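You operate a simulated robot arm through the tools that you are given. There is no shell and no other tool. Be economical: measure what you need, move in short steps, check, and stop when the job is done.

You are at the controls of a simulated robot arm. One attempt, no reset.

## Task
Unload the trolley's meters into the tall wooden crate, then roll it back.
Fine: two meters, to stand on the cardboard sheet; the trolley ends braked beside the beige converter with the rest of its load. Set down upright: middle meter, small meter.

The check looks at the end state, three seconds after you hand in, the way a careful person would. Anything else that was tipped, shoved, dropped, spilled or broken makes it a failure. Flat cloth is picked up by pressing the open fingertips on it (5 to 10 N) and closing them slowly along it; thin cloth reads only 2 to 8 mm in the jaws.

## Robot
A 6-joint arm with a two-finger parallel gripper on a trunk, on a base that drives. Base frame: it is fixed to the floor where the robot stands at the start and does not move with it; the origin is under the middle of the robot, x ahead of it, y to its left, z up. Lengths are in m, angles in rad, forces in N, time in s.
With the tool pointing down near the work surface it reaches from about 0.2 to 0.76 m from the robot's upright axis, wherever it stands. Its first joint turns from -2.897 to 2.897 rad. Places, roughly: brake lever [0.3, -0.2, 0.7]; cardboard sheet in the tall wooden crate [-1, 0.4, 0.9]. Payload 3.91 kg.
The tool frame sits at the grasp point between the pads (the TCP): z along the fingers, y along the line on which they close. The tips reach 0.03 m beyond it. Largest opening 0.11 m; finger width 0.02, thickness 0.01; the body of the gripper, 0.048 by 0.112 m, starts 0.055 m behind the TCP.
Orientation is told as [roll, pitch, yaw] about the base's x, y, z axes, in that order, counted from this pose: with the fingers straight down and closing along the base's y, the tool's x points along the base's -x, its y along +y and its z along -z.

## Interface
- The arm moves only by the tool step_arm. Its argument "plan" is a list of rows, each an object (a shift or turn left out is 0, a gripper value left out holds the last) with "slide": the shift along the base's x, y, z in m, a list of three; "rot": the turn, a rotation vector about the base's x, y, z in rad, a list of three; "gripper": the gripper command, from -1 (shut) to 1 (fully open), values between in proportion. In form: [{"slide": [dx, dy, dz], "rot": [ax, ay, az], "gripper": gripper}, ...]. A call has 1 to 8 rows; each row is the pose to reach, as a shift and turn from the pose commanded when the call began. A row lasts 0.2 s, in which the tool goes at most 0.05 m and 0.15 rad; a call with a longer step from one row to the next is refused whole, and so is a gripper value outside its range. A pose out of reach is approached as far as the arm can. The call stops where the force on the tool passes 90 N (or 10 N more than at its start, if that is more) or the arm is blocked; 0.2 s more then pass. Each finger travels about 0.108 m/s and halts on what it meets, pressing with about 32 N; the grip force reading is that of the motor and also rises with nothing between the fingers. The clock runs only during rows and for 0.2 s after the last one: add rows that repeat a pose to give the fingers time. The reply holds the time, the measured pose of the TCP, the force on the tool along the base axes, the opening and the grip force, in the units named above and with some noise, with the torque about the TCP (base axes, N m) and any sound that the robot's microphone picked up.
- Cameras (640 x 400 px; columns grow to the right, rows downward): "scene" is now at [-0.1218, 0.0556, 1.4248]; the picture's right is [0.76, -0.65, 0.00], its down [-0.48, -0.56, -0.68] and it looks along [0.44, 0.51, -0.73] (base axes); focal length 214 px, centre (320, 200). "wrist" rides on the gripper at [0.077, 0.007, -0.114] in the tool frame; the picture's right is [-0.09, 1.00, 0.00], its down [-0.80, -0.07, -0.59] and it looks along [-0.59, -0.05, 0.80] (tool axes); focal length 270 px, centre (320, 200). There is no depth. A picture from a camera that has moved, and an enlarged one, comes with that camera's place and axes in the base frame and with its lens. The place of the scene camera against the robot may be out by one fixed shift of up to 0.012 m in any direction.
- get_image(camera): a new picture of that camera. The clock stands still meanwhile.
- slide_trunk(by): slides the trunk up (or, below 0, down) by that many m; the arm and the scene camera ride with it, the base frame stays. It gives what a move gives, with no picture.
- drive_base(legs): drives the robot by 1 to 6 legs, each [ahead, left, turn to the left] in m, m and rad, along the robot's own axes; the way and the turn of a leg run together, so that a leg with both is an arc; at most 1.5 m and 3.142 rad a leg. The arm and the cameras ride along, it lands a little off, and it stops where it bumps. It gives what a move gives.
- aim_head(pan, tilt): turns the head with the scene camera to pan (to the left, within 1.501 rad either way) and tilt (down, from -0.506 to 1.204), counted from straight ahead of the robot. It gives what a move gives.
- close_up(camera, box): a new picture of the part [left, top, right, bottom] of that camera's present view, enlarged. The clock stands still meanwhile.
- finish_job(): hands the job in; it is judged then, once.

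Work in short steps. Places have to be worked out from the pictures, the camera data and where the tool is seen: move nearer, look again, correct. Check each grasp and each placing, and mend what went wrong. You have 120 turns and 90 pictures in all, those below and enlarged ones among them. Open the gripper and draw the arm clear of the work before you hand the job in, unless the task says otherwise; then end with one line.

The tools are called after "Emit:" by a JSON object that holds its "op" and its "data". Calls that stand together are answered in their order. step_arm: Moves the arm, as the interface text tells. Its arguments: {"type":"object","properties":{"plan":{"type":"array","items":{"type":"object","properties":{"slide":{"type":"array","items":{"type":"number"}},"rot":{"type":"array","items":{"type":"number"}},"gripper":{"type":"number"}}}}},"required":["plan"]} The other tools are called the same way: slide_trunk (by) slides the trunk up or down; drive_base (legs) drives the base; aim_head (pan, tilt) turns the head that bears the scene camera; get_image (camera) takes a picture; close_up (camera, box) takes an enlarged picture of a part of a camera's view; finish_job () hands the job in.

At the start:

```text
time: 0.0
eef_pos: [0.1608, 0.4078, 1.1724]
tcp_rot: [0.0, 0.0, 0.001]
wrist_force: [0.3, 0.5, -0.1]
torque: [0.01, -0.02, 0.04]
width: 0.1102
grip_force: 0.1
trunk travel left (down, up): [-0.375, 0.165]
robot x, y, heading: [0.0001, 0.0015, -0.002]
head pan, tilt: [0.859, 0.826]
```

scene: 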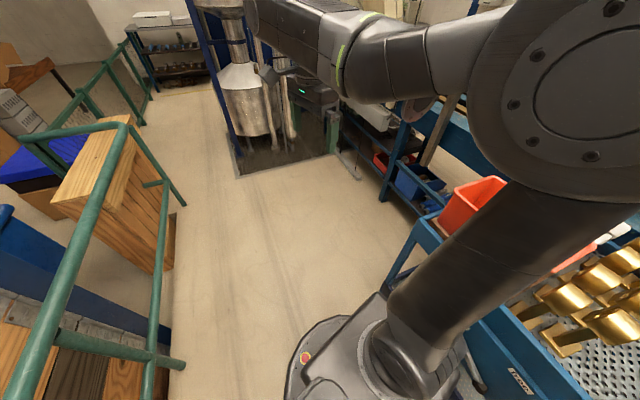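
wrist: 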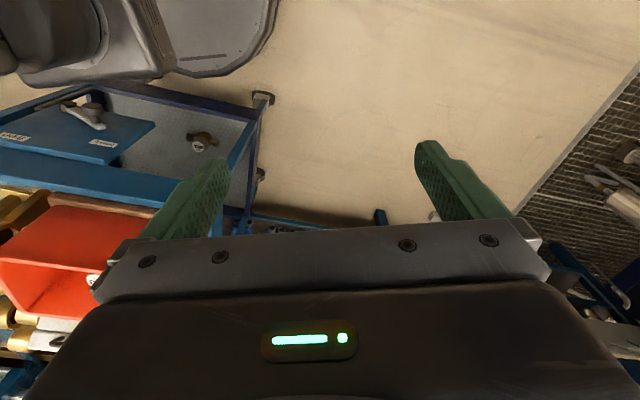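

The view shows a blue trolley ahead/right and a crate behind-left. I look ahead and to the right first.

Emit:
{"op": "aim_head", "data": {"pan": -0.3, "tilt": 0.9}}

```text
time: 1.4
eef_pos: [0.1621, 0.4082, 1.1733]
tcp_rot: [-0.001, -0.001, 0.0]
wrist_force: [-0.2, 0.5, 1.1]
torque: [0.01, -0.02, -0.01]
width: 0.11
grip_force: 0.1
trunk travel left (down, up): [-0.375, 0.165]
robot x, y, heading: [-0.0009, 0.0041, 0.0]
head pan, tilt: [-0.3, 0.901]
```

Now a picture of what is ahead.

Emit:
{"op": "get_image", "data": {"camera": "scene"}}

```text
87 pictures are left
camera scene: at [-0.1016, -0.0268, 1.4189], right [-0.29, -0.96, 0.0], down [-0.75, 0.23, -0.62], along [0.59, -0.18, -0.78], focal length 214 px, centre (320, 200)
```

scene: 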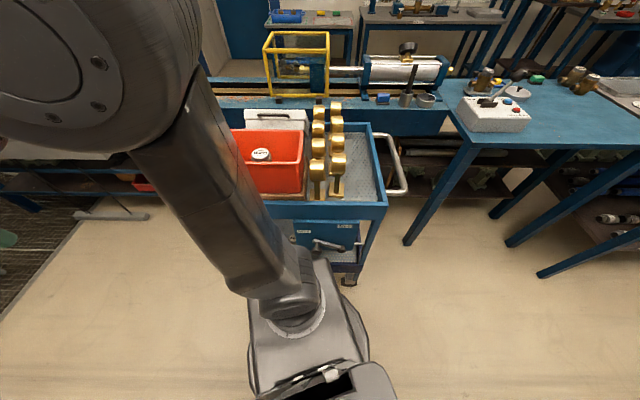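

The trolley stands straight ahead. I enlarge its load, and the region to the right for the converter.

Emit:
{"op": "close_up", "data": {"camera": "scene", "box": [220, 90, 420, 215]}}

Emit:
{"op": "close_up", "data": {"camera": "scene", "box": [240, 180, 420, 292]}}

Emit:
{"op": "close_up", "data": {"camera": "scene", "box": [240, 0, 640, 250]}}

```text
3.20 times, centred on (320, 152) of scene
camera zoom: at [-0.1016, -0.0268, 1.4189], right [-0.29, -0.96, 0.0], down [-0.75, 0.23, -0.62], along [0.59, -0.18, -0.78], focal length 686 px, centre (320, 352)
```

zoom: 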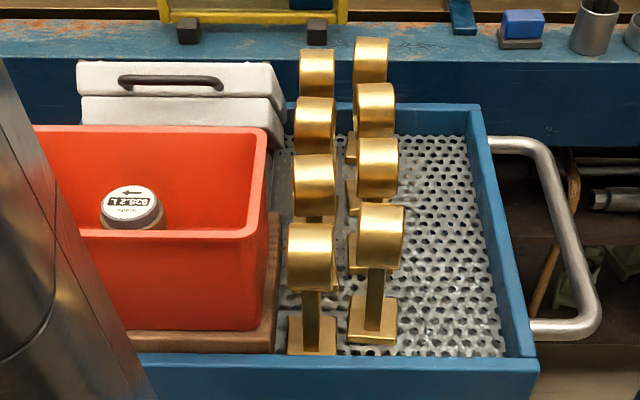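

```text
3.56 times, centred on (330, 236) of scene
camera zoom: at [-0.1016, -0.0268, 1.4189], right [-0.29, -0.96, 0.0], down [-0.75, 0.23, -0.62], along [0.59, -0.18, -0.78], focal length 763 px, centre (284, 72)
```

zoom: 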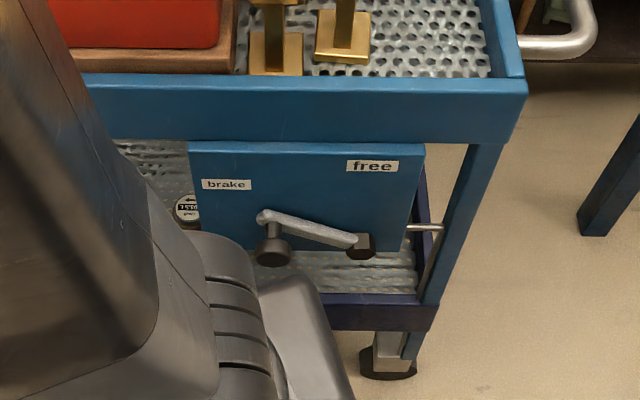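

```text
1.60 times, centred on (440, 125) of scene
camera zoom: at [-0.1016, -0.0268, 1.4189], right [-0.29, -0.96, 0.0], down [-0.75, 0.23, -0.62], along [0.59, -0.18, -0.78], focal length 343 px, centre (128, 320)
```

zoom: 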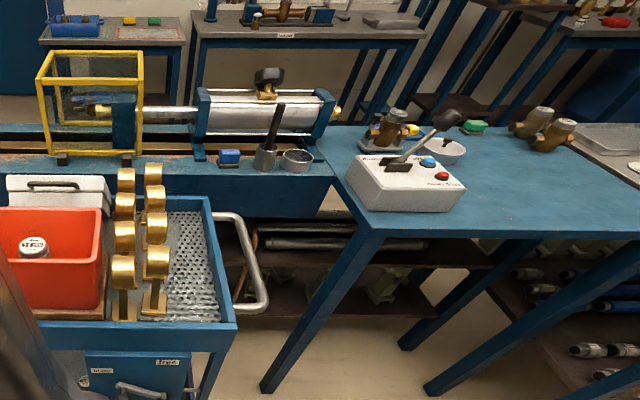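

Meters (white-capped) sit in the red bin and on the lower shelf; the brake plate faces me. I look around further: left, right.

Emit:
{"op": "aim_head", "data": {"pan": -1.45, "tilt": 0.6}}

Emit:
{"op": "get_image", "data": {"camera": "scene"}}

Emit:
{"op": "aim_head", "data": {"pan": 1.5, "tilt": 0.6}}

Emit:
{"op": "get_image", "data": {"camera": "scene"}}

Emit:
{"op": "aim_head", "data": {"pan": 0.4, "tilt": 0.4}}

Emit:
{"op": "get_image", "data": {"camera": "scene"}}

```text
time: 2.7
eef_pos: [0.1604, 0.4076, 1.174]
tcp_rot: [0.001, 0.0, 0.001]
wrist_force: [0.1, 0.2, 0.0]
torque: [0.02, 0.02, 0.02]
width: 0.11
grip_force: 0.1
trunk travel left (down, up): [-0.375, 0.165]
robot x, y, heading: [0.0, -0.0009, -0.0]
head pan, tilt: [-1.45, 0.6]
```

```text
83 pictures are left
camera scene: at [-0.1631, -0.0922, 1.4437], right [-0.99, -0.12, 0.0], down [-0.07, 0.56, -0.82], along [0.1, -0.82, -0.57], focal length 214 px, centre (320, 200)
```

scene: 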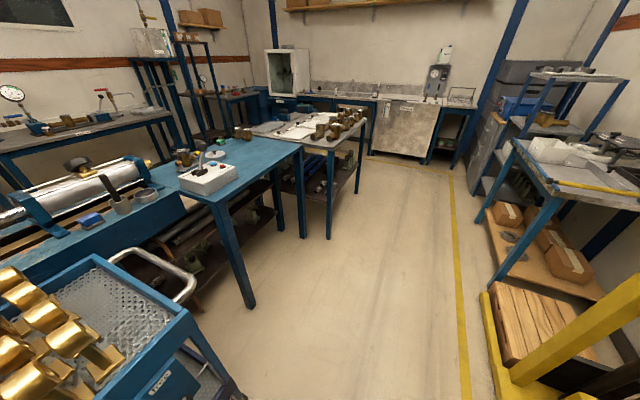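

```text
time: 5.3
eef_pos: [0.1614, 0.4074, 1.1733]
tcp_rot: [-0.001, 0.0, 0.0]
wrist_force: [-0.6, -0.6, -0.6]
torque: [-0.01, -0.02, 0.04]
width: 0.1098
grip_force: 0.0
trunk travel left (down, up): [-0.375, 0.165]
robot x, y, heading: [-0.0022, 0.001, -0.001]
head pan, tilt: [1.499, 0.6]
```

```text
82 pictures are left
camera scene: at [-0.1674, 0.0837, 1.4437], right [1.0, -0.07, 0.0], down [-0.04, -0.56, -0.83], along [0.06, 0.82, -0.56], focal length 214 px, centre (320, 200)
```

scene: 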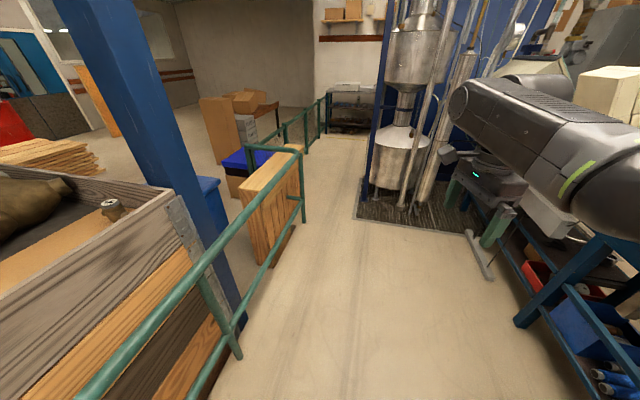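

```text
time: 6.6
eef_pos: [0.1609, 0.4055, 1.1738]
tcp_rot: [0.001, 0.0, -0.001]
wrist_force: [-0.2, 0.1, -0.8]
torque: [-0.02, -0.01, -0.02]
width: 0.11
grip_force: 0.2
trunk travel left (down, up): [-0.375, 0.165]
robot x, y, heading: [0.0009, 0.0005, -0.0]
head pan, tilt: [0.4, 0.4]
```

```text
81 pictures are left
camera scene: at [-0.0884, 0.0316, 1.4619], right [0.39, -0.92, 0.0], down [-0.36, -0.15, -0.92], along [0.85, 0.36, -0.39], focal length 214 px, centre (320, 200)
```

scene: 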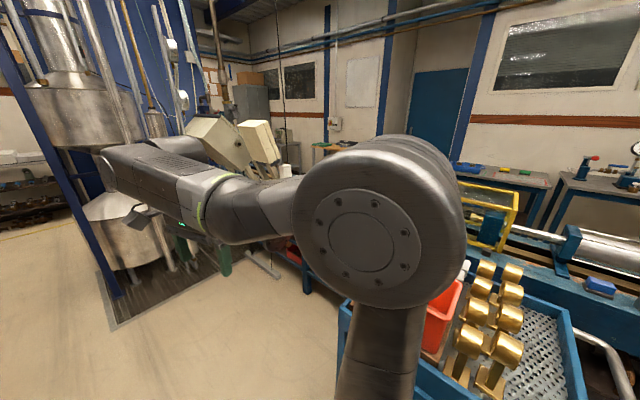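

Beige machinery is to the left-front behind the arm. I swing the arm to the right front, above the trolley, to free the view and get the wrist camera over the load.

Emit:
{"op": "step_arm", "data": {"plan": [{"slide": [0.025, -0.04, 0.01]}, {"slide": [0.05, -0.08, 0.02]}, {"slide": [0.075, -0.12, 0.03]}, {"slide": [0.1, -0.16, 0.03]}, {"slide": [0.125, -0.2, 0.03]}, {"slide": [0.15, -0.24, 0.03]}, {"slide": [0.17, -0.28, 0.03]}, {"slide": [0.18, -0.32, 0.03]}]}}

Emit:
{"op": "get_image", "data": {"camera": "wrist"}}

Emit:
{"op": "aim_head", "data": {"pan": 0.9, "tilt": 0.4}}

Emit:
{"op": "get_image", "data": {"camera": "scene"}}

```text
time: 8.4
eef_pos: [0.3402, 0.0867, 1.2031]
tcp_rot: [0.002, 0.002, 0.0]
wrist_force: [-1.3, -0.4, -0.5]
torque: [0.04, 0.01, 0.0]
width: 0.11
grip_force: 0.0
trunk travel left (down, up): [-0.375, 0.165]
robot x, y, heading: [-0.002, -0.0025, 0.001]
head pan, tilt: [0.4, 0.4]
```

```text
80 pictures are left
camera wrist: at [0.2634, 0.0923, 1.3165], right [0.09, 1.0, 0.0], down [0.8, -0.07, 0.59], along [0.59, -0.05, -0.8], focal length 270 px, centre (320, 200)
```

wrist: 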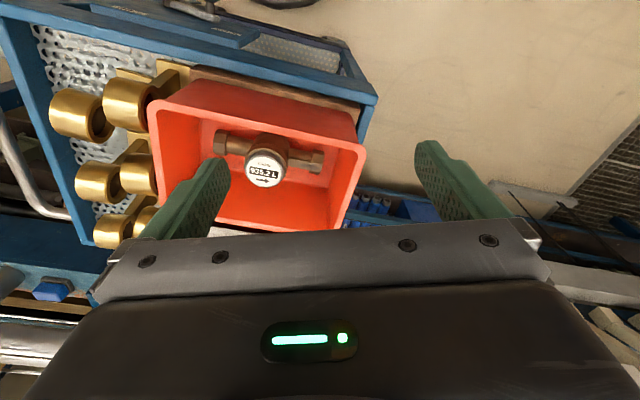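

```text
time: 9.4
eef_pos: [0.3412, 0.0861, 1.2035]
tcp_rot: [0.0, 0.001, -0.001]
wrist_force: [0.5, 0.2, 0.7]
torque: [0.05, 0.02, 0.0]
width: 0.1099
grip_force: 0.0
trunk travel left (down, up): [-0.375, 0.165]
robot x, y, heading: [-0.0004, -0.0029, -0.0]
head pan, tilt: [0.901, 0.4]
```

```text
79 pictures are left
camera scene: at [-0.1161, 0.0679, 1.462], right [0.78, -0.62, 0.0], down [-0.24, -0.3, -0.92], along [0.57, 0.72, -0.39], focal length 214 px, centre (320, 200)
```

scene: 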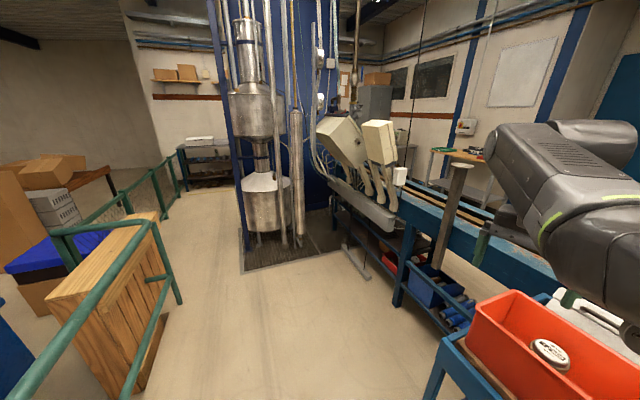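

The bin meter is a brass water meter; the beige converter stands at the end of the bench on the left. Now look at lower shelf and brake with the arm out of the way.

Emit:
{"op": "aim_head", "data": {"pan": -0.1, "tilt": 1.1}}

Emit:
{"op": "get_image", "data": {"camera": "scene"}}

```text
time: 10.6
eef_pos: [0.3391, 0.0868, 1.2035]
tcp_rot: [0.0, 0.0, 0.0]
wrist_force: [-0.2, -0.3, 0.2]
torque: [0.02, -0.01, -0.07]
width: 0.1098
grip_force: 0.1
trunk travel left (down, up): [-0.375, 0.165]
robot x, y, heading: [0.0013, -0.0037, 0.003]
head pan, tilt: [-0.099, 1.1]
```

```text
78 pictures are left
camera scene: at [-0.1305, 0.0481, 1.4101], right [0.77, -0.63, 0.0], down [-0.54, -0.66, -0.52], along [0.33, 0.4, -0.85], focal length 214 px, centre (320, 200)
```

scene: 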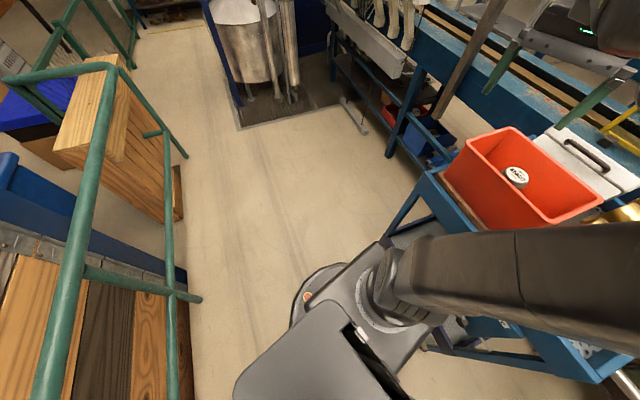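

The picture looks left though pan reads -0.1; the mast may have stopped turning around the arm. I take another one.

Emit:
{"op": "aim_head", "data": {"pan": -0.45, "tilt": 1.1}}

Emit:
{"op": "get_image", "data": {"camera": "scene"}}

```text
time: 11.5
eef_pos: [0.3407, 0.0869, 1.2035]
tcp_rot: [0.001, 0.0, 0.0]
wrist_force: [-0.1, -0.4, 0.0]
torque: [-0.01, -0.02, -0.02]
width: 0.1099
grip_force: 0.1
trunk travel left (down, up): [-0.375, 0.165]
robot x, y, heading: [-0.0001, 0.0031, -0.001]
head pan, tilt: [-0.45, 1.1]
```

```text
77 pictures are left
camera scene: at [-0.1306, 0.0478, 1.4097], right [0.77, -0.64, 0.0], down [-0.54, -0.66, -0.52], along [0.33, 0.4, -0.86], focal length 214 px, centre (320, 200)
```

scene: 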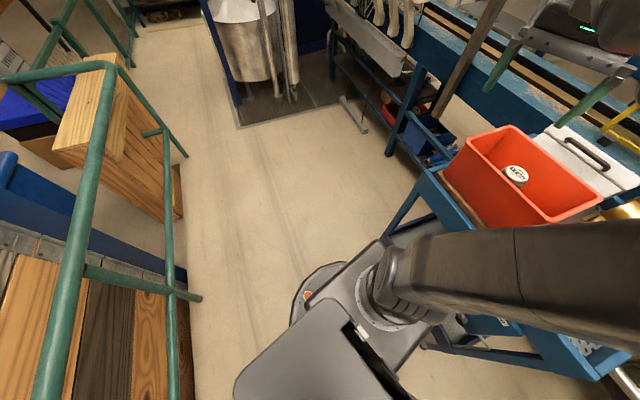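

The head is held by the arm. I put the pan target back where it is and retract the arm toward its starting place before turning the head.

Emit:
{"op": "aim_head", "data": {"pan": 0.88, "tilt": 0.9}}

Emit:
{"op": "step_arm", "data": {"plan": [{"slide": [0.04, -0.02, 0.0]}, {"slide": [0.08, -0.04, 0.0]}, {"slide": [0.12, -0.06, 0.0]}, {"slide": [0.16, -0.08, 0.0]}, {"slide": [0.2, -0.1, 0.0]}, {"slide": [0.2, -0.15, 0]}, {"slide": [0.2, -0.2, 0]}]}}

Emit:
{"op": "aim_head", "data": {"pan": 0.2, "tilt": 1.0}}

Emit:
{"op": "get_image", "data": {"camera": "scene"}}

Emit:
{"op": "get_image", "data": {"camera": "wrist"}}

```text
time: 13.0
eef_pos: [0.3411, 0.0869, 1.2016]
tcp_rot: [-0.002, 0.006, -0.002]
wrist_force: [-0.4, 0.2, 0.2]
torque: [0.01, 0.01, -0.03]
width: 0.1099
grip_force: 0.1
trunk travel left (down, up): [-0.375, 0.165]
robot x, y, heading: [0.0026, 0.0016, -0.001]
head pan, tilt: [0.88, 0.901]
```

```text
time: 14.6
eef_pos: [0.5397, -0.1152, 1.2036]
tcp_rot: [0.0, -0.001, 0.0]
wrist_force: [-0.4, -0.2, 0.0]
torque: [-0.01, -0.01, -0.02]
width: 0.11
grip_force: 0.0
trunk travel left (down, up): [-0.375, 0.165]
robot x, y, heading: [0.0008, 0.0003, -0.001]
head pan, tilt: [0.88, 0.901]
```

```text
time: 15.6
eef_pos: [0.5411, -0.1121, 1.2047]
tcp_rot: [0.001, 0.001, 0.0]
wrist_force: [-0.1, -0.4, 0.0]
torque: [0.01, -0.02, -0.01]
width: 0.1098
grip_force: 0.0
trunk travel left (down, up): [-0.375, 0.165]
robot x, y, heading: [0.0025, -0.0015, -0.0]
head pan, tilt: [0.201, 1.0]
```

```text
76 pictures are left
camera scene: at [-0.1054, 0.0093, 1.4117], right [0.2, -0.98, 0.0], down [-0.82, -0.17, -0.54], along [0.53, 0.11, -0.84], focal length 214 px, centre (320, 200)
```

scene: 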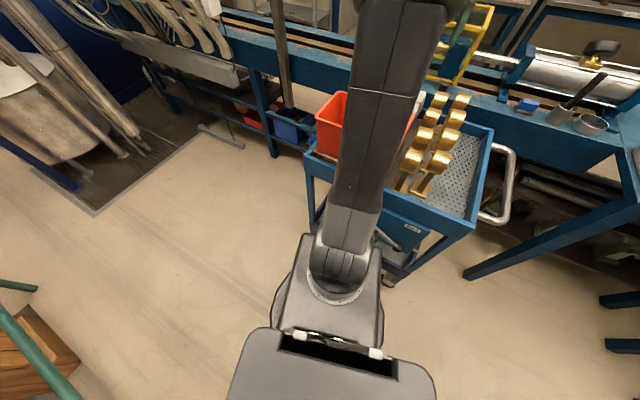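

```text
75 pictures are left
camera wrist: at [0.4632, -0.107, 1.3171], right [0.09, 1.0, 0.0], down [0.8, -0.07, 0.59], along [0.59, -0.05, -0.8], focal length 270 px, centre (320, 200)
```

wrist: 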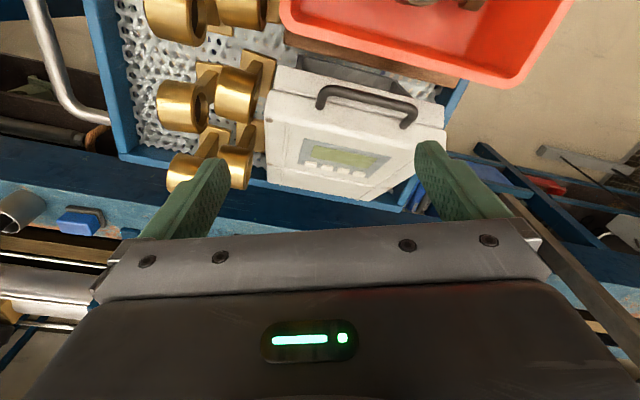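

All the brass stands, the white instrument, bin and tray are the "rest of its load". I back off 0.25 m to see the lower shelf and the brake.

Emit:
{"op": "drive_base", "data": {"legs": [[-0.25, 0, 0]]}}

Emit:
{"op": "aim_head", "data": {"pan": -0.15, "tilt": 0.85}}

Emit:
{"op": "get_image", "data": {"camera": "scene"}}

```text
time: 17.4
eef_pos: [0.2901, -0.1129, 1.2033]
tcp_rot: [0.0, 0.0, 0.001]
wrist_force: [0.1, 0.1, 0.5]
torque: [0.03, 0.02, -0.04]
width: 0.1101
grip_force: 0.1
trunk travel left (down, up): [-0.375, 0.165]
robot x, y, heading: [-0.2512, -0.0012, -0.0]
head pan, tilt: [0.201, 1.0]
```

```text
time: 18.3
eef_pos: [0.289, -0.1145, 1.2031]
tcp_rot: [0.002, -0.001, 0.003]
wrist_force: [0.0, -0.2, 0.5]
torque: [0.0, 0.02, 0.02]
width: 0.11
grip_force: 0.1
trunk travel left (down, up): [-0.375, 0.165]
robot x, y, heading: [-0.2514, -0.0006, 0.006]
head pan, tilt: [-0.15, 0.85]
```

```text
74 pictures are left
camera scene: at [-0.3469, -0.0165, 1.4228], right [-0.15, -0.99, 0.0], down [-0.74, 0.11, -0.66], along [0.65, -0.1, -0.75], focal length 214 px, centre (320, 200)
```

scene: 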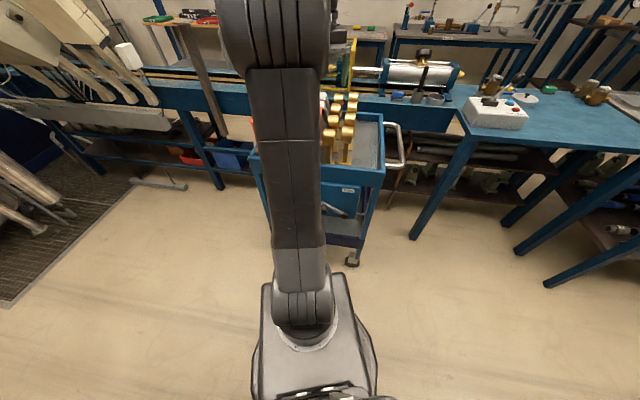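

The arm itself blocks the view; I use the wrist camera instead, lowering it in front of the trolley and tilting it forward.

Emit:
{"op": "step_arm", "data": {"plan": [{"slide": [-0.03, 0, -0.03], "rot": [0, -0.1, 0]}, {"slide": [-0.06, 0, -0.06], "rot": [0, -0.2, 0]}, {"slide": [-0.09, 0, -0.09], "rot": [0, -0.3, 0]}, {"slide": [-0.12, 0, -0.12], "rot": [0, -0.4, 0]}, {"slide": [-0.15, 0, -0.15], "rot": [0, -0.5, 0]}, {"slide": [-0.17, 0, -0.19], "rot": [0, -0.6, 0]}, {"slide": [-0.18, 0, -0.23], "rot": [0, -0.65, 0]}]}}

Emit:
{"op": "get_image", "data": {"camera": "wrist"}}

```text
time: 19.9
eef_pos: [0.1088, -0.1117, 0.9719]
tcp_rot: [-0.002, -0.652, 0.002]
wrist_force: [1.0, 0.4, 0.6]
torque: [0.01, 0.02, -0.02]
width: 0.1099
grip_force: 0.1
trunk travel left (down, up): [-0.375, 0.165]
robot x, y, heading: [-0.2518, 0.0005, 0.005]
head pan, tilt: [-0.15, 0.85]
```

```text
73 pictures are left
camera wrist: at [-0.0215, -0.1064, 1.0154], right [0.07, 1.0, 0.05], down [0.28, -0.07, 0.96], along [0.96, -0.05, -0.28], focal length 270 px, centre (320, 200)
```

wrist: 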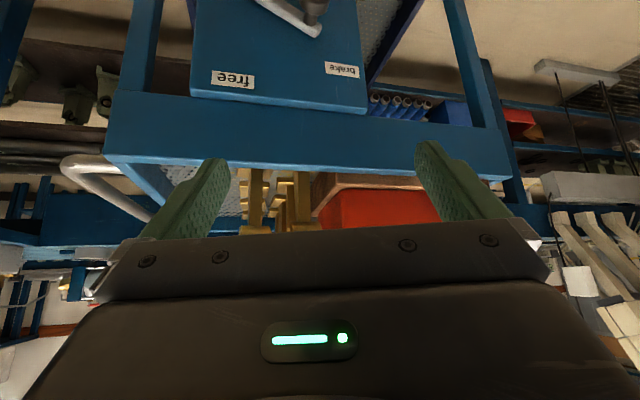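

Image is upside down (bottom = up). I slide the trunk down for a look at the brake and lower shelf.

Emit:
{"op": "slide_trunk", "data": {"by": -0.27}}

Emit:
{"op": "get_image", "data": {"camera": "wrist"}}

```text
time: 22.6
eef_pos: [0.1094, -0.1137, 0.7015]
tcp_rot: [0.002, -0.651, 0.002]
wrist_force: [0.2, 0.4, 0.3]
torque: [0.02, 0.0, 0.02]
width: 0.11
grip_force: 0.0
trunk travel left (down, up): [-0.105, 0.435]
robot x, y, heading: [-0.2517, -0.0, 0.004]
head pan, tilt: [-0.15, 0.85]
```

```text
72 pictures are left
camera wrist: at [-0.0212, -0.1063, 0.746], right [0.07, 1.0, 0.05], down [0.28, -0.07, 0.96], along [0.96, -0.05, -0.28], focal length 270 px, centre (320, 200)
```

wrist: 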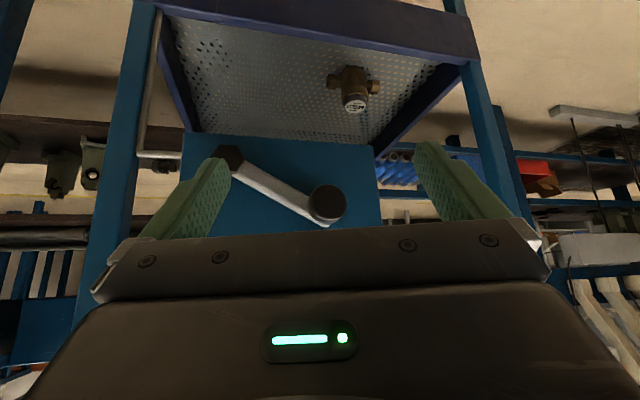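

The lever points at "brake" now (pivot lower right, "free" straight up). Small meter is on the lower shelf, about (0.46,-0.05,0.40); bin one is about twice as large. I zoom on the small one and lever.

Emit:
{"op": "close_up", "data": {"camera": "wrist", "box": [270, 20, 450, 132]}}

Emit:
{"op": "close_up", "data": {"camera": "wrist", "box": [120, 0, 520, 250]}}

```text
3.56 times, centred on (360, 76) of wrist
camera zoom: at [-0.0212, -0.1063, 0.746], right [0.07, 1.0, 0.05], down [0.28, -0.07, 0.96], along [0.96, -0.05, -0.28], focal length 961 px, centre (178, 641)
```

zoom: 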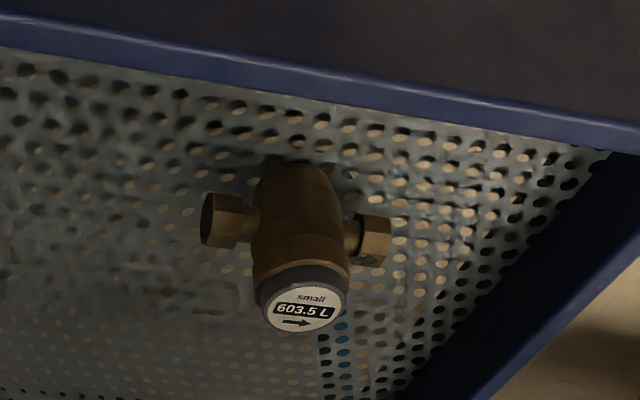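

```text
1.60 times, centred on (320, 125) of wrist
camera zoom: at [-0.0212, -0.1063, 0.746], right [0.07, 1.0, 0.05], down [0.28, -0.07, 0.96], along [0.96, -0.05, -0.28], focal length 432 px, centre (320, 320)
```

zoom: 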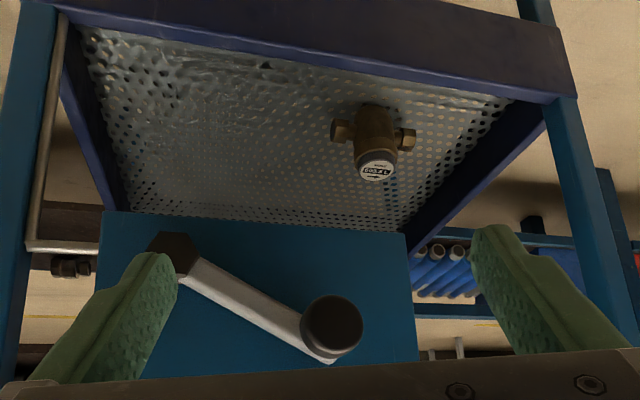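

Small meter ~5.5 cm wide, stubs along y, standing ~8.5 cm tall on the lower shelf (z≈0.33). It's best reached through the open left end of the trolley, so I raise and straighten the arm, then drive round to the left end.

Emit:
{"op": "step_arm", "data": {"plan": [{"slide": [-0.01, 0.02, 0.02], "rot": [0, 0.1, 0]}, {"slide": [-0.02, 0.04, 0.04], "rot": [0, 0.2, 0]}, {"slide": [-0.02, 0.06, 0.06], "rot": [0, 0.3, 0]}, {"slide": [-0.02, 0.08, 0.09], "rot": [0, 0.4, 0]}, {"slide": [-0.02, 0.1, 0.12], "rot": [0, 0.5, 0]}, {"slide": [-0.02, 0.11, 0.14], "rot": [0, 0.65, 0]}]}}

Emit:
{"op": "slide_trunk", "data": {"by": 0.33}}

Emit:
{"op": "drive_base", "data": {"legs": [[0.25, 0.5, 0]]}}

Emit:
{"op": "drive_base", "data": {"legs": [[0, 0, -1.57]]}}

Emit:
{"op": "aim_head", "data": {"pan": 0.5, "tilt": 0.7}}

Emit:
{"op": "get_image", "data": {"camera": "scene"}}

```text
time: 24.0
eef_pos: [0.0888, -0.0024, 0.8426]
tcp_rot: [0.001, -0.001, 0.001]
wrist_force: [-0.8, 0.3, 0.2]
torque: [-0.01, -0.05, 0.03]
width: 0.1104
grip_force: 0.1
trunk travel left (down, up): [-0.105, 0.435]
robot x, y, heading: [-0.2527, 0.0005, 0.006]
head pan, tilt: [-0.15, 0.85]
```

```text
time: 27.3
eef_pos: [0.0891, -0.0027, 1.1721]
tcp_rot: [0.001, -0.001, 0.003]
wrist_force: [0.5, 0.5, 0.3]
torque: [0.01, -0.02, 0.03]
width: 0.1102
grip_force: 0.1
trunk travel left (down, up): [-0.435, 0.105]
robot x, y, heading: [-0.2531, -0.0001, 0.002]
head pan, tilt: [-0.15, 0.85]
```

```text
time: 30.5
eef_pos: [0.3381, 0.4961, 1.1712]
tcp_rot: [-0.001, -0.001, 0.001]
wrist_force: [-0.6, 0.1, 0.5]
torque: [0.02, 0.03, 0.0]
width: 0.11
grip_force: 0.1
trunk travel left (down, up): [-0.435, 0.105]
robot x, y, heading: [-0.0003, 0.5016, -0.002]
head pan, tilt: [-0.15, 0.85]
```

```text
time: 34.6
eef_pos: [-0.0005, 0.1583, 1.1721]
tcp_rot: [0.0, 0.0, -1.556]
wrist_force: [0.0, 0.0, -0.4]
torque: [0.01, 0.0, 0.01]
width: 0.1098
grip_force: 0.0
trunk travel left (down, up): [-0.435, 0.105]
robot x, y, heading: [-0.0008, 0.4981, -1.554]
head pan, tilt: [-0.15, 0.85]
```

```text
time: 35.7
eef_pos: [0.0003, 0.1586, 1.1724]
tcp_rot: [0.0, 0.001, -1.557]
wrist_force: [-0.3, 0.6, 0.2]
torque: [0.02, -0.03, -0.02]
width: 0.1099
grip_force: 0.1
trunk travel left (down, up): [-0.435, 0.105]
robot x, y, heading: [0.0006, 0.4999, -1.56]
head pan, tilt: [0.499, 0.7]
```

```text
69 pictures are left
camera scene: at [0.0341, 0.5905, 1.4951], right [-0.87, -0.49, 0.0], down [-0.32, 0.56, -0.76], along [0.37, -0.67, -0.64], focal length 214 px, centre (320, 200)
```

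scene: 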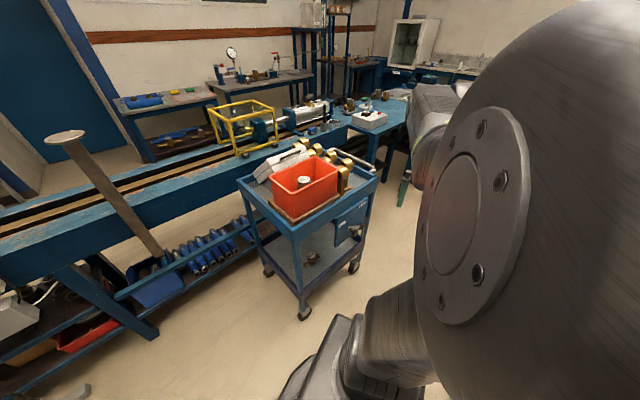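

Plenty of free floor at the trolley's left end. I drive beside it, aligned with the trolley's long axis.

Emit:
{"op": "drive_base", "data": {"legs": [[-0.07, 0.67, 0], [0, 0, -0.35]]}}

Emit:
{"op": "get_image", "data": {"camera": "wrist"}}

```text
time: 40.5
eef_pos: [0.5577, 0.2602, 1.1714]
tcp_rot: [-0.001, -0.002, -1.899]
wrist_force: [-0.8, -0.6, 0.1]
torque: [0.0, 0.01, 0.01]
width: 0.11
grip_force: 0.1
trunk travel left (down, up): [-0.435, 0.105]
robot x, y, heading: [0.6697, 0.5848, -1.902]
head pan, tilt: [0.499, 0.7]
```

```text
68 pictures are left
camera wrist: at [0.5889, 0.331, 1.2862], right [0.91, -0.4, 0.0], down [-0.32, -0.74, 0.59], along [-0.24, -0.54, -0.8], focal length 270 px, centre (320, 200)
```

wrist: 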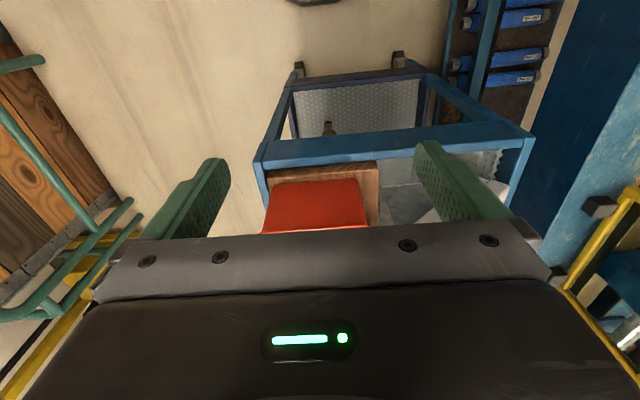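

The robot is aligned with the trolley's left end. I tilt the tool forward 0.8 rad while drawing it back, then lower the trunk.

Emit:
{"op": "step_arm", "data": {"plan": [{"slide": [0.005, 0.015, 0], "rot": [-0.132, 0.046, 0]}, {"slide": [0.01, 0.03, 0], "rot": [-0.264, 0.092, 0]}, {"slide": [0.015, 0.045, 0], "rot": [-0.378, 0.132, 0]}, {"slide": [0.02, 0.06, 0], "rot": [-0.51, 0.178, 0]}, {"slide": [0.025, 0.07, 0], "rot": [-0.64, 0.223, 0]}, {"slide": [0.025, 0.07, 0], "rot": [-0.756, 0.264, 0]}]}}

Emit:
{"op": "slide_trunk", "data": {"by": -0.43}}

Emit:
{"op": "get_image", "data": {"camera": "wrist"}}

```text
time: 41.9
eef_pos: [0.5822, 0.3325, 1.1714]
tcp_rot: [-0.006, -0.805, -1.898]
wrist_force: [-0.4, -0.1, -0.1]
torque: [0.0, -0.02, 0.04]
width: 0.11
grip_force: 0.0
trunk travel left (down, up): [-0.435, 0.105]
robot x, y, heading: [0.667, 0.5843, -1.899]
head pan, tilt: [0.499, 0.7]
```

```text
refused: -0.43 is not a number from -0.4 to 0.4
```

```text
67 pictures are left
camera wrist: at [0.632, 0.4578, 1.195], right [0.92, -0.38, 0.06], down [-0.1, -0.1, 0.99], along [-0.37, -0.92, -0.13], focal length 270 px, centre (320, 200)
```

wrist: 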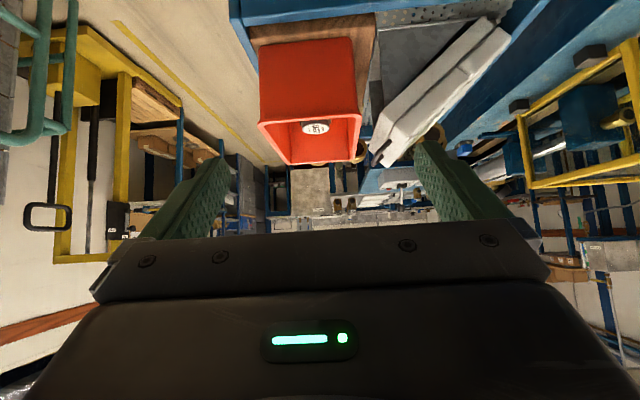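

Trunk takes at most 0.4 per call; lowering by 0.4.

Emit:
{"op": "slide_trunk", "data": {"by": -0.4}}

Emit:
{"op": "get_image", "data": {"camera": "wrist"}}

```text
time: 45.7
eef_pos: [0.5829, 0.3305, 0.7725]
tcp_rot: [-0.007, -0.801, -1.895]
wrist_force: [0.9, -0.9, 0.2]
torque: [0.01, 0.0, 0.0]
width: 0.1099
grip_force: 0.0
trunk travel left (down, up): [-0.035, 0.505]
robot x, y, heading: [0.6669, 0.5826, -1.905]
head pan, tilt: [0.499, 0.7]
```

```text
66 pictures are left
camera wrist: at [0.633, 0.4565, 0.7958], right [0.92, -0.38, 0.06], down [-0.1, -0.1, 0.99], along [-0.37, -0.92, -0.13], focal length 270 px, centre (320, 200)
```

wrist: 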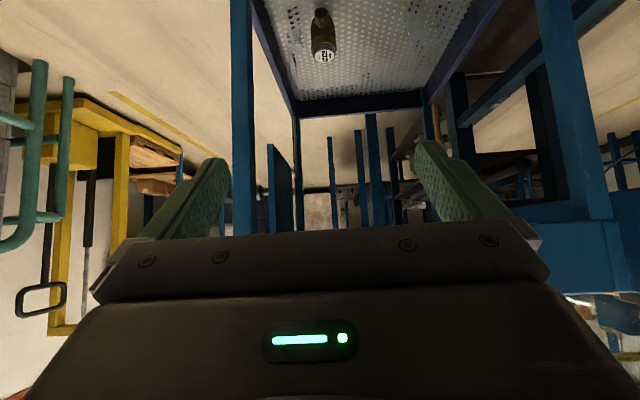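

The register ray gives the small meter at about (0.456,-0.052), top z≈0.41. I advance along the tool axis through the open end, stopping short.

Emit:
{"op": "step_arm", "data": {"plan": [{"slide": [-0.0104, -0.032, -0.0306]}, {"slide": [-0.0208, -0.064, -0.0612]}, {"slide": [-0.0311, -0.096, -0.0919]}, {"slide": [-0.0415, -0.128, -0.1225]}, {"slide": [-0.0519, -0.16, -0.1531]}, {"slide": [-0.0622, -0.192, -0.1837]}, {"slide": [-0.0726, -0.224, -0.2144]}, {"slide": [-0.083, -0.256, -0.245]}]}}

Emit:
{"op": "get_image", "data": {"camera": "wrist"}}

```text
time: 46.4
eef_pos: [0.616, 0.2507, 0.7147]
tcp_rot: [0.035, -0.832, -1.678]
wrist_force: [0.0, 0.0, -0.1]
torque: [-0.02, -0.01, -0.01]
width: 0.1099
grip_force: 0.0
trunk travel left (down, up): [-0.035, 0.505]
robot x, y, heading: [0.6684, 0.5825, -1.891]
head pan, tilt: [0.499, 0.7]
stopped in row 3: the arm was blocked; the commanded pose is now the measured one
```

```text
65 pictures are left
camera wrist: at [0.6327, 0.3863, 0.7345], right [0.99, -0.14, 0.09], down [-0.1, -0.09, 0.99], along [-0.13, -0.99, -0.1], focal length 270 px, centre (320, 200)
```

wrist: 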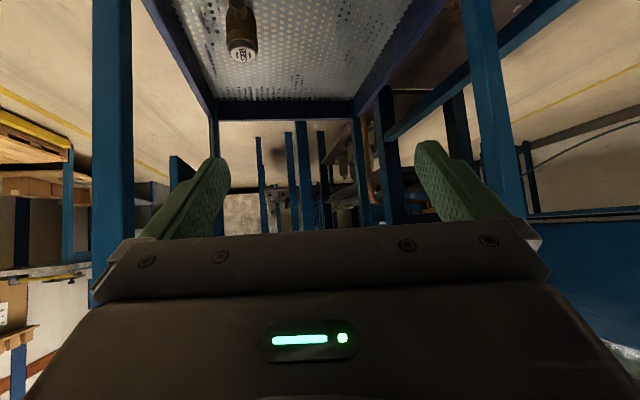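

Blocked without tool force: some upper link touched something. I look with the head.

Emit:
{"op": "aim_head", "data": {"pan": 0.3, "tilt": 0.9}}

Emit:
{"op": "get_image", "data": {"camera": "scene"}}

```text
time: 47.1
eef_pos: [0.6144, 0.2512, 0.7146]
tcp_rot: [0.033, -0.829, -1.681]
wrist_force: [-0.7, 0.2, -0.3]
torque: [-0.03, 0.01, -0.02]
width: 0.1099
grip_force: 0.0
trunk travel left (down, up): [-0.035, 0.505]
robot x, y, heading: [0.6672, 0.5828, -1.901]
head pan, tilt: [0.3, 0.901]
```

```text
64 pictures are left
camera scene: at [0.7026, 0.6613, 1.0798], right [-1.0, 0.03, -0.02], down [0.03, 0.78, -0.62], along [0.0, -0.62, -0.78], focal length 214 px, centre (320, 200)
```

scene: 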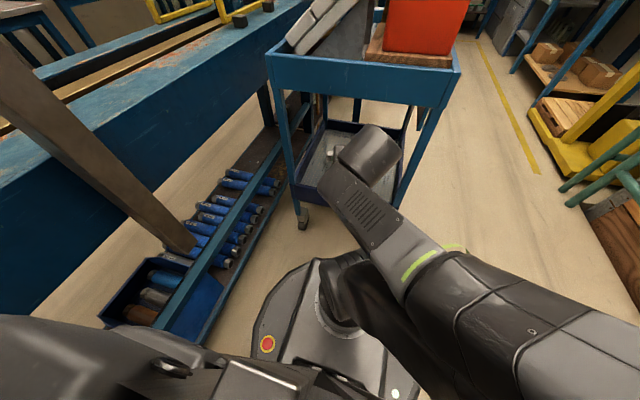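

The wrist was too near the robot's axis for this tilt (likely a joint limit), not a contact with the trolley. I back the robot 0.16 m and restore the tool yaw.

Emit:
{"op": "drive_base", "data": {"legs": [[-0.16, -0.03, 0]]}}

Emit:
{"op": "step_arm", "data": {"plan": [{"slide": [-0.015, 0, 0.0], "rot": [0, 0, -0.1]}, {"slide": [-0.03, 0, 0.0], "rot": [0, 0, -0.2]}, {"slide": [-0.06, -0.02, 0.0], "rot": [0, 0, -0.22]}, {"slide": [-0.08, -0.05, -0.01], "rot": [0, 0, -0.22]}]}}

```text
time: 48.5
eef_pos: [0.6384, 0.4122, 0.7152]
tcp_rot: [0.031, -0.828, -1.679]
wrist_force: [0.4, -0.8, 0.5]
torque: [0.0, -0.05, -0.02]
width: 0.1099
grip_force: 0.0
trunk travel left (down, up): [-0.035, 0.505]
robot x, y, heading: [0.6932, 0.7424, -1.894]
head pan, tilt: [0.3, 0.901]
```

```text
time: 49.4
eef_pos: [0.6569, 0.3852, 0.7247]
tcp_rot: [0.055, -0.866, -1.656]
wrist_force: [0.5, -0.4, 0.2]
torque: [-0.04, 0.0, 0.01]
width: 0.1099
grip_force: 0.0
trunk travel left (down, up): [-0.035, 0.505]
robot x, y, heading: [0.6952, 0.7448, -1.897]
head pan, tilt: [0.3, 0.901]
stopped in row 4: the arm was blocked; the commanded pose is now the measured one
```

Still blocked; I try moving up and outward to unwind the arm, checking how it responds.

Emit:
{"op": "step_arm", "data": {"plan": [{"slide": [0, 0, 0.04]}, {"slide": [0, 0, 0.08]}, {"slide": [0, -0.02, 0.12]}, {"slide": [-0.01, -0.04, 0.16]}, {"slide": [-0.02, -0.05, 0.2]}]}}

Emit:
{"op": "aim_head", "data": {"pan": -0.3, "tilt": 0.9}}

Emit:
{"op": "get_image", "data": {"camera": "scene"}}

```text
time: 50.8
eef_pos: [0.668, 0.3481, 0.9372]
tcp_rot: [0.076, -0.907, -1.56]
wrist_force: [-0.1, 0.8, -1.1]
torque: [-0.02, -0.02, -0.03]
width: 0.1101
grip_force: 0.1
trunk travel left (down, up): [-0.035, 0.505]
robot x, y, heading: [0.6922, 0.7421, -1.891]
head pan, tilt: [0.3, 0.901]
stopped in row 5: the arm was blocked; the commanded pose is now the measured one
```

```text
time: 51.8
eef_pos: [0.6657, 0.3477, 0.9374]
tcp_rot: [0.073, -0.904, -1.561]
wrist_force: [0.5, 0.4, -0.2]
torque: [-0.01, 0.02, 0.03]
width: 0.1101
grip_force: 0.1
trunk travel left (down, up): [-0.035, 0.505]
robot x, y, heading: [0.6938, 0.7402, -1.898]
head pan, tilt: [-0.3, 0.901]
```

```text
63 pictures are left
camera scene: at [0.6821, 0.8381, 1.0793], right [-0.81, 0.58, -0.01], down [0.47, 0.64, -0.61], along [-0.35, -0.5, -0.79], focal length 214 px, centre (320, 200)
```

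scene: 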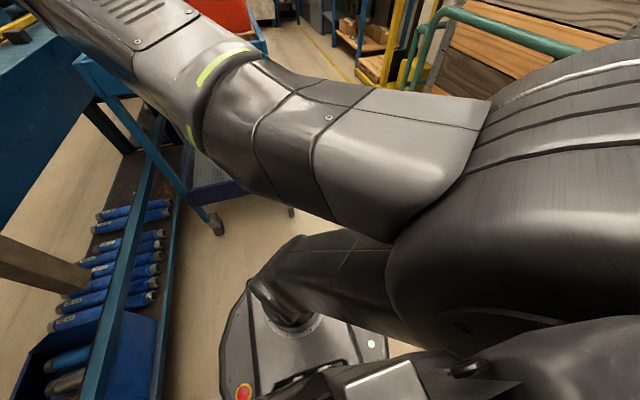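

The elbow is right beside the head: those two are touching. I pan the head away to the left, back off more so the arm can work stretched out.

Emit:
{"op": "aim_head", "data": {"pan": 1.0, "tilt": 0.6}}

Emit:
{"op": "drive_base", "data": {"legs": [[-0.2, -0.03, 0]]}}

Emit:
{"op": "step_arm", "data": {"plan": [{"slide": [-0.015, -0.045, 0]}, {"slide": [-0.03, -0.09, 0]}, {"slide": [-0.04, -0.12, 0], "rot": [0, 0, -0.1]}, {"slide": [-0.05, -0.14, 0], "rot": [0, 0, -0.2]}, {"slide": [-0.055, -0.15, 0], "rot": [0, 0, -0.33]}]}}

Emit:
{"op": "get_image", "data": {"camera": "wrist"}}

```text
time: 53.3
eef_pos: [0.6661, 0.3461, 0.9367]
tcp_rot: [0.071, -0.901, -1.561]
wrist_force: [0.9, -0.8, -0.9]
torque: [0.0, -0.02, -0.02]
width: 0.1098
grip_force: 0.0
trunk travel left (down, up): [-0.035, 0.505]
robot x, y, heading: [0.6918, 0.7402, -1.896]
head pan, tilt: [1.0, 0.6]
```

```text
time: 54.9
eef_pos: [0.7027, 0.5442, 0.937]
tcp_rot: [0.075, -0.9, -1.561]
wrist_force: [0.0, -0.2, -0.1]
torque: [-0.02, -0.05, 0.0]
width: 0.11
grip_force: 0.2
trunk travel left (down, up): [-0.035, 0.505]
robot x, y, heading: [0.7292, 0.9384, -1.892]
head pan, tilt: [1.0, 0.6]
```

```text
time: 55.5
eef_pos: [0.7681, 0.4818, 0.9532]
tcp_rot: [0.054, -0.938, -1.354]
wrist_force: [0.1, -1.0, 0.4]
torque: [0.06, -0.02, 0.01]
width: 0.11
grip_force: 0.1
trunk travel left (down, up): [-0.035, 0.505]
robot x, y, heading: [0.7258, 0.9381, -1.893]
head pan, tilt: [1.0, 0.6]
stopped in row 2: the arm was blocked; the commanded pose is now the measured one
```

```text
62 pictures are left
camera wrist: at [0.7386, 0.6168, 0.959], right [0.97, 0.21, 0.1], down [-0.1, -0.02, 0.99], along [0.21, -0.98, 0.0], focal length 270 px, centre (320, 200)
```

wrist: 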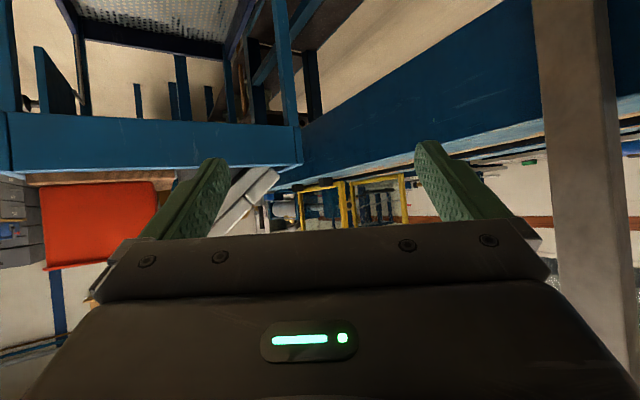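

The arm keeps deflecting to the left. I untilt the tool where it is to get back to a known good posture.

Emit:
{"op": "step_arm", "data": {"plan": [{"slide": [0, 0.01, 0.03], "rot": [0.12, 0.026, 0]}, {"slide": [0, 0.02, 0.06], "rot": [0.24, 0.052, 0]}, {"slide": [0, 0.03, 0.1], "rot": [0.36, 0.078, 0]}, {"slide": [0, 0.04, 0.14], "rot": [0.48, 0.104, 0]}, {"slide": [0, 0.05, 0.17], "rot": [0.6, 0.13, 0]}, {"slide": [0, 0.06, 0.2], "rot": [0.72, 0.156, 0]}, {"slide": [0, 0.07, 0.2], "rot": [0.84, 0.182, 0]}]}}

Emit:
{"op": "get_image", "data": {"camera": "scene"}}

```text
time: 57.0
eef_pos: [0.7771, 0.5478, 0.9962]
tcp_rot: [0.057, -0.114, -1.358]
wrist_force: [0.6, 0.4, -0.1]
torque: [-0.01, 0.02, 0.0]
width: 0.1099
grip_force: 0.1
out of reach, approached as far as the arm can: row 5, 6, 7
trunk travel left (down, up): [-0.035, 0.505]
robot x, y, heading: [0.7226, 0.9395, -1.893]
head pan, tilt: [1.0, 0.6]
```

```text
61 pictures are left
camera scene: at [0.8333, 1.027, 1.1038], right [-0.78, -0.63, 0.0], down [-0.35, 0.44, -0.83], along [0.52, -0.64, -0.56], focal length 214 px, centre (320, 200)
```

scene: 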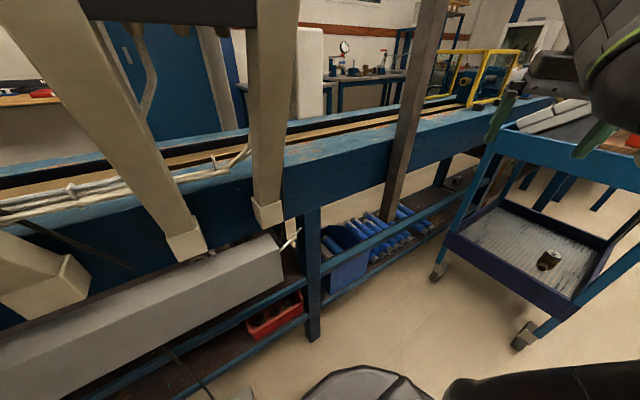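

Tilt of 0.8 lines the tool up with the forearm (wrist singularity), so I'll use a smaller tilt (~0.45). First I straighten: yaw back, TCP centred ahead of the robot.

Emit:
{"op": "step_arm", "data": {"plan": [{"slide": [-0.03, 0.0, -0.02], "rot": [0, 0, -0.1]}, {"slide": [-0.06, 0.0, -0.04], "rot": [0, 0, -0.2]}, {"slide": [-0.09, 0.01, -0.06], "rot": [0, 0, -0.3]}, {"slide": [-0.12, 0.02, -0.08], "rot": [0, 0, -0.4]}, {"slide": [-0.15, 0.03, -0.1], "rot": [0, 0, -0.5]}, {"slide": [-0.165, 0.03, -0.12], "rot": [0, 0, -0.55]}]}}

```text
time: 58.5
eef_pos: [0.6095, 0.5796, 0.8775]
tcp_rot: [0.055, -0.083, -1.906]
wrist_force: [0.4, 0.5, 0.6]
torque: [0.01, 0.01, 0.02]
width: 0.11
grip_force: 0.1
trunk travel left (down, up): [-0.035, 0.505]
robot x, y, heading: [0.7286, 0.942, -1.894]
head pan, tilt: [1.0, 0.6]
```

Good posture. Now tilt to about 0.45, correct the roll, lower to z≈0.63, then drive ahead 0.26 m and look.

Emit:
{"op": "step_arm", "data": {"plan": [{"slide": [0, 0, -0.04], "rot": [-0.05, 0.026, 0]}, {"slide": [0, 0, -0.08], "rot": [-0.1, 0.052, 0]}, {"slide": [0, 0, -0.12], "rot": [-0.166, 0.087, 0]}, {"slide": [0, 0, -0.16], "rot": [-0.232, 0.122, 0]}, {"slide": [0, 0, -0.2], "rot": [-0.3, 0.157, 0]}, {"slide": [0, 0, -0.24], "rot": [-0.332, 0.174, 0]}]}}

Emit:
{"op": "drive_base", "data": {"legs": [[0.26, 0, 0]]}}

Emit:
{"op": "get_image", "data": {"camera": "wrist"}}

```text
time: 59.9
eef_pos: [0.6128, 0.5788, 0.6382]
tcp_rot: [-0.003, -0.457, -1.889]
wrist_force: [0.6, 0.3, -1.2]
torque: [0.0, 0.02, 0.01]
width: 0.1101
grip_force: 0.0
trunk travel left (down, up): [-0.035, 0.505]
robot x, y, heading: [0.7255, 0.9385, -1.896]
head pan, tilt: [1.0, 0.6]
```

```text
time: 61.7
eef_pos: [0.5301, 0.3319, 0.6378]
tcp_rot: [-0.004, -0.454, -1.891]
wrist_force: [-0.1, 0.2, -0.7]
torque: [0.02, 0.0, -0.03]
width: 0.11
grip_force: 0.1
trunk travel left (down, up): [-0.035, 0.505]
robot x, y, heading: [0.6464, 0.6939, -1.887]
head pan, tilt: [1.0, 0.6]
```

```text
60 pictures are left
camera wrist: at [0.5737, 0.4424, 0.7064], right [0.92, -0.39, 0.03], down [-0.21, -0.42, 0.89], along [-0.33, -0.82, -0.46], focal length 270 px, centre (320, 200)
```

wrist: 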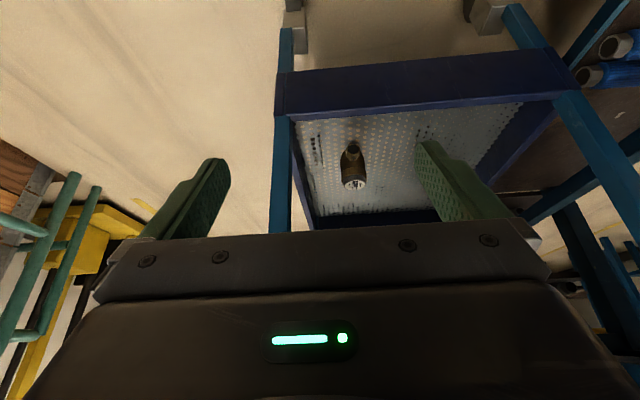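

Meter again at (0.454,-0.046). I go down outside the end and then in low, over the shelf rim (0.42) and under the deck (≈0.80), stopping before the meter.

Emit:
{"op": "step_arm", "data": {"plan": [{"slide": [0, -0.01, -0.045]}, {"slide": [0, -0.02, -0.09]}, {"slide": [0, -0.03, -0.137]}, {"slide": [-0.01, -0.075, -0.145]}, {"slide": [-0.02, -0.12, -0.15]}, {"slide": [-0.032, -0.166, -0.156]}, {"slide": [-0.043, -0.212, -0.162]}, {"slide": [-0.055, -0.258, -0.168]}]}}

Emit:
{"op": "get_image", "data": {"camera": "wrist"}}

```text
time: 63.5
eef_pos: [0.4707, 0.0633, 0.4776]
tcp_rot: [-0.114, -0.464, -1.728]
wrist_force: [1.3, 3.3, -3.2]
torque: [-0.35, -0.03, -0.13]
width: 0.11
grip_force: 0.0
out of reach, approached as far as the arm can: row 2, 3, 4, 5, 7
trunk travel left (down, up): [-0.035, 0.505]
robot x, y, heading: [0.6446, 0.6903, -1.895]
head pan, tilt: [1.0, 0.6]
```

```text
59 pictures are left
camera wrist: at [0.5084, 0.1786, 0.5433], right [0.96, -0.28, -0.06], down [-0.07, -0.44, 0.89], along [-0.28, -0.85, -0.44], focal length 270 px, centre (320, 200)
```

wrist: 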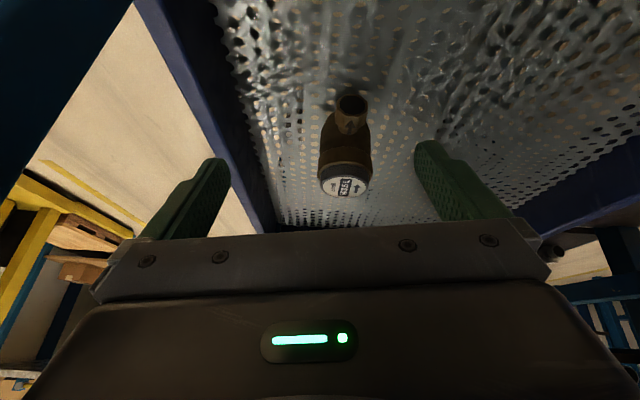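

The TCP is where planned but yaw/roll drifted in the low near zone. I correct the orientation here and recheck forces.

Emit:
{"op": "step_arm", "data": {"plan": [{"slide": [0, 0, 0], "rot": [-0.008, -0.05, -0.06]}, {"slide": [0, 0, 0], "rot": [-0.016, -0.1, -0.12]}, {"slide": [0, 0, 0], "rot": [-0.016, -0.1, -0.12]}]}}

Emit:
{"op": "get_image", "data": {"camera": "wrist"}}

```text
time: 64.3
eef_pos: [0.4746, 0.0737, 0.4685]
tcp_rot: [0.105, -0.428, -2.055]
wrist_force: [0.3, -0.5, 0.4]
torque: [0.03, -0.03, 0.0]
width: 0.1099
grip_force: 0.1
trunk travel left (down, up): [-0.035, 0.505]
robot x, y, heading: [0.6463, 0.6927, -1.894]
head pan, tilt: [1.0, 0.6]
```

```text
58 pictures are left
camera wrist: at [0.525, 0.18, 0.5407], right [0.86, -0.49, 0.13], down [-0.34, -0.37, 0.86], along [-0.38, -0.79, -0.49], focal length 270 px, centre (320, 200)
```

wrist: 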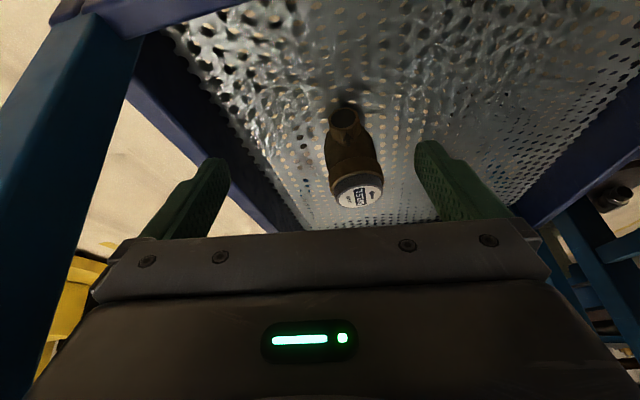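

The command had been right and the arm just lagged; I undo that correction.

Emit:
{"op": "step_arm", "data": {"plan": [{"slide": [0, 0, 0], "rot": [0.008, 0.05, 0.06]}, {"slide": [0, 0, 0], "rot": [0.016, 0.1, 0.12]}, {"slide": [0, 0, 0], "rot": [0.016, 0.1, 0.12]}]}}

Emit:
{"op": "get_image", "data": {"camera": "wrist"}}

```text
time: 65.1
eef_pos: [0.4751, 0.0735, 0.4696]
tcp_rot: [-0.004, -0.453, -1.89]
wrist_force: [-0.5, -0.3, 0.5]
torque: [-0.02, 0.01, 0.0]
width: 0.1096
grip_force: 0.1
trunk travel left (down, up): [-0.035, 0.505]
robot x, y, heading: [0.6464, 0.6899, -1.897]
head pan, tilt: [1.0, 0.6]
```

```text
57 pictures are left
camera wrist: at [0.5188, 0.1845, 0.5382], right [0.92, -0.39, 0.03], down [-0.21, -0.42, 0.89], along [-0.33, -0.82, -0.46], focal length 270 px, centre (320, 200)
```

wrist: 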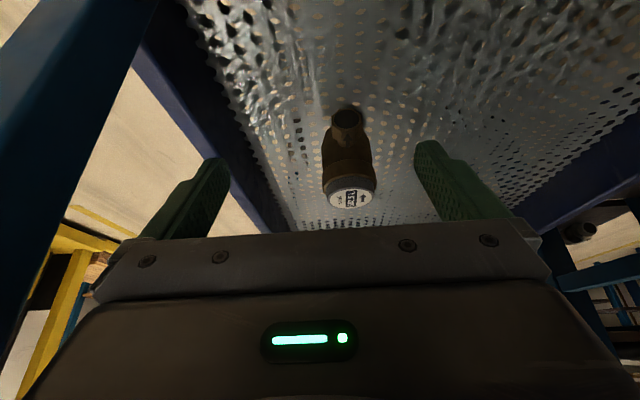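

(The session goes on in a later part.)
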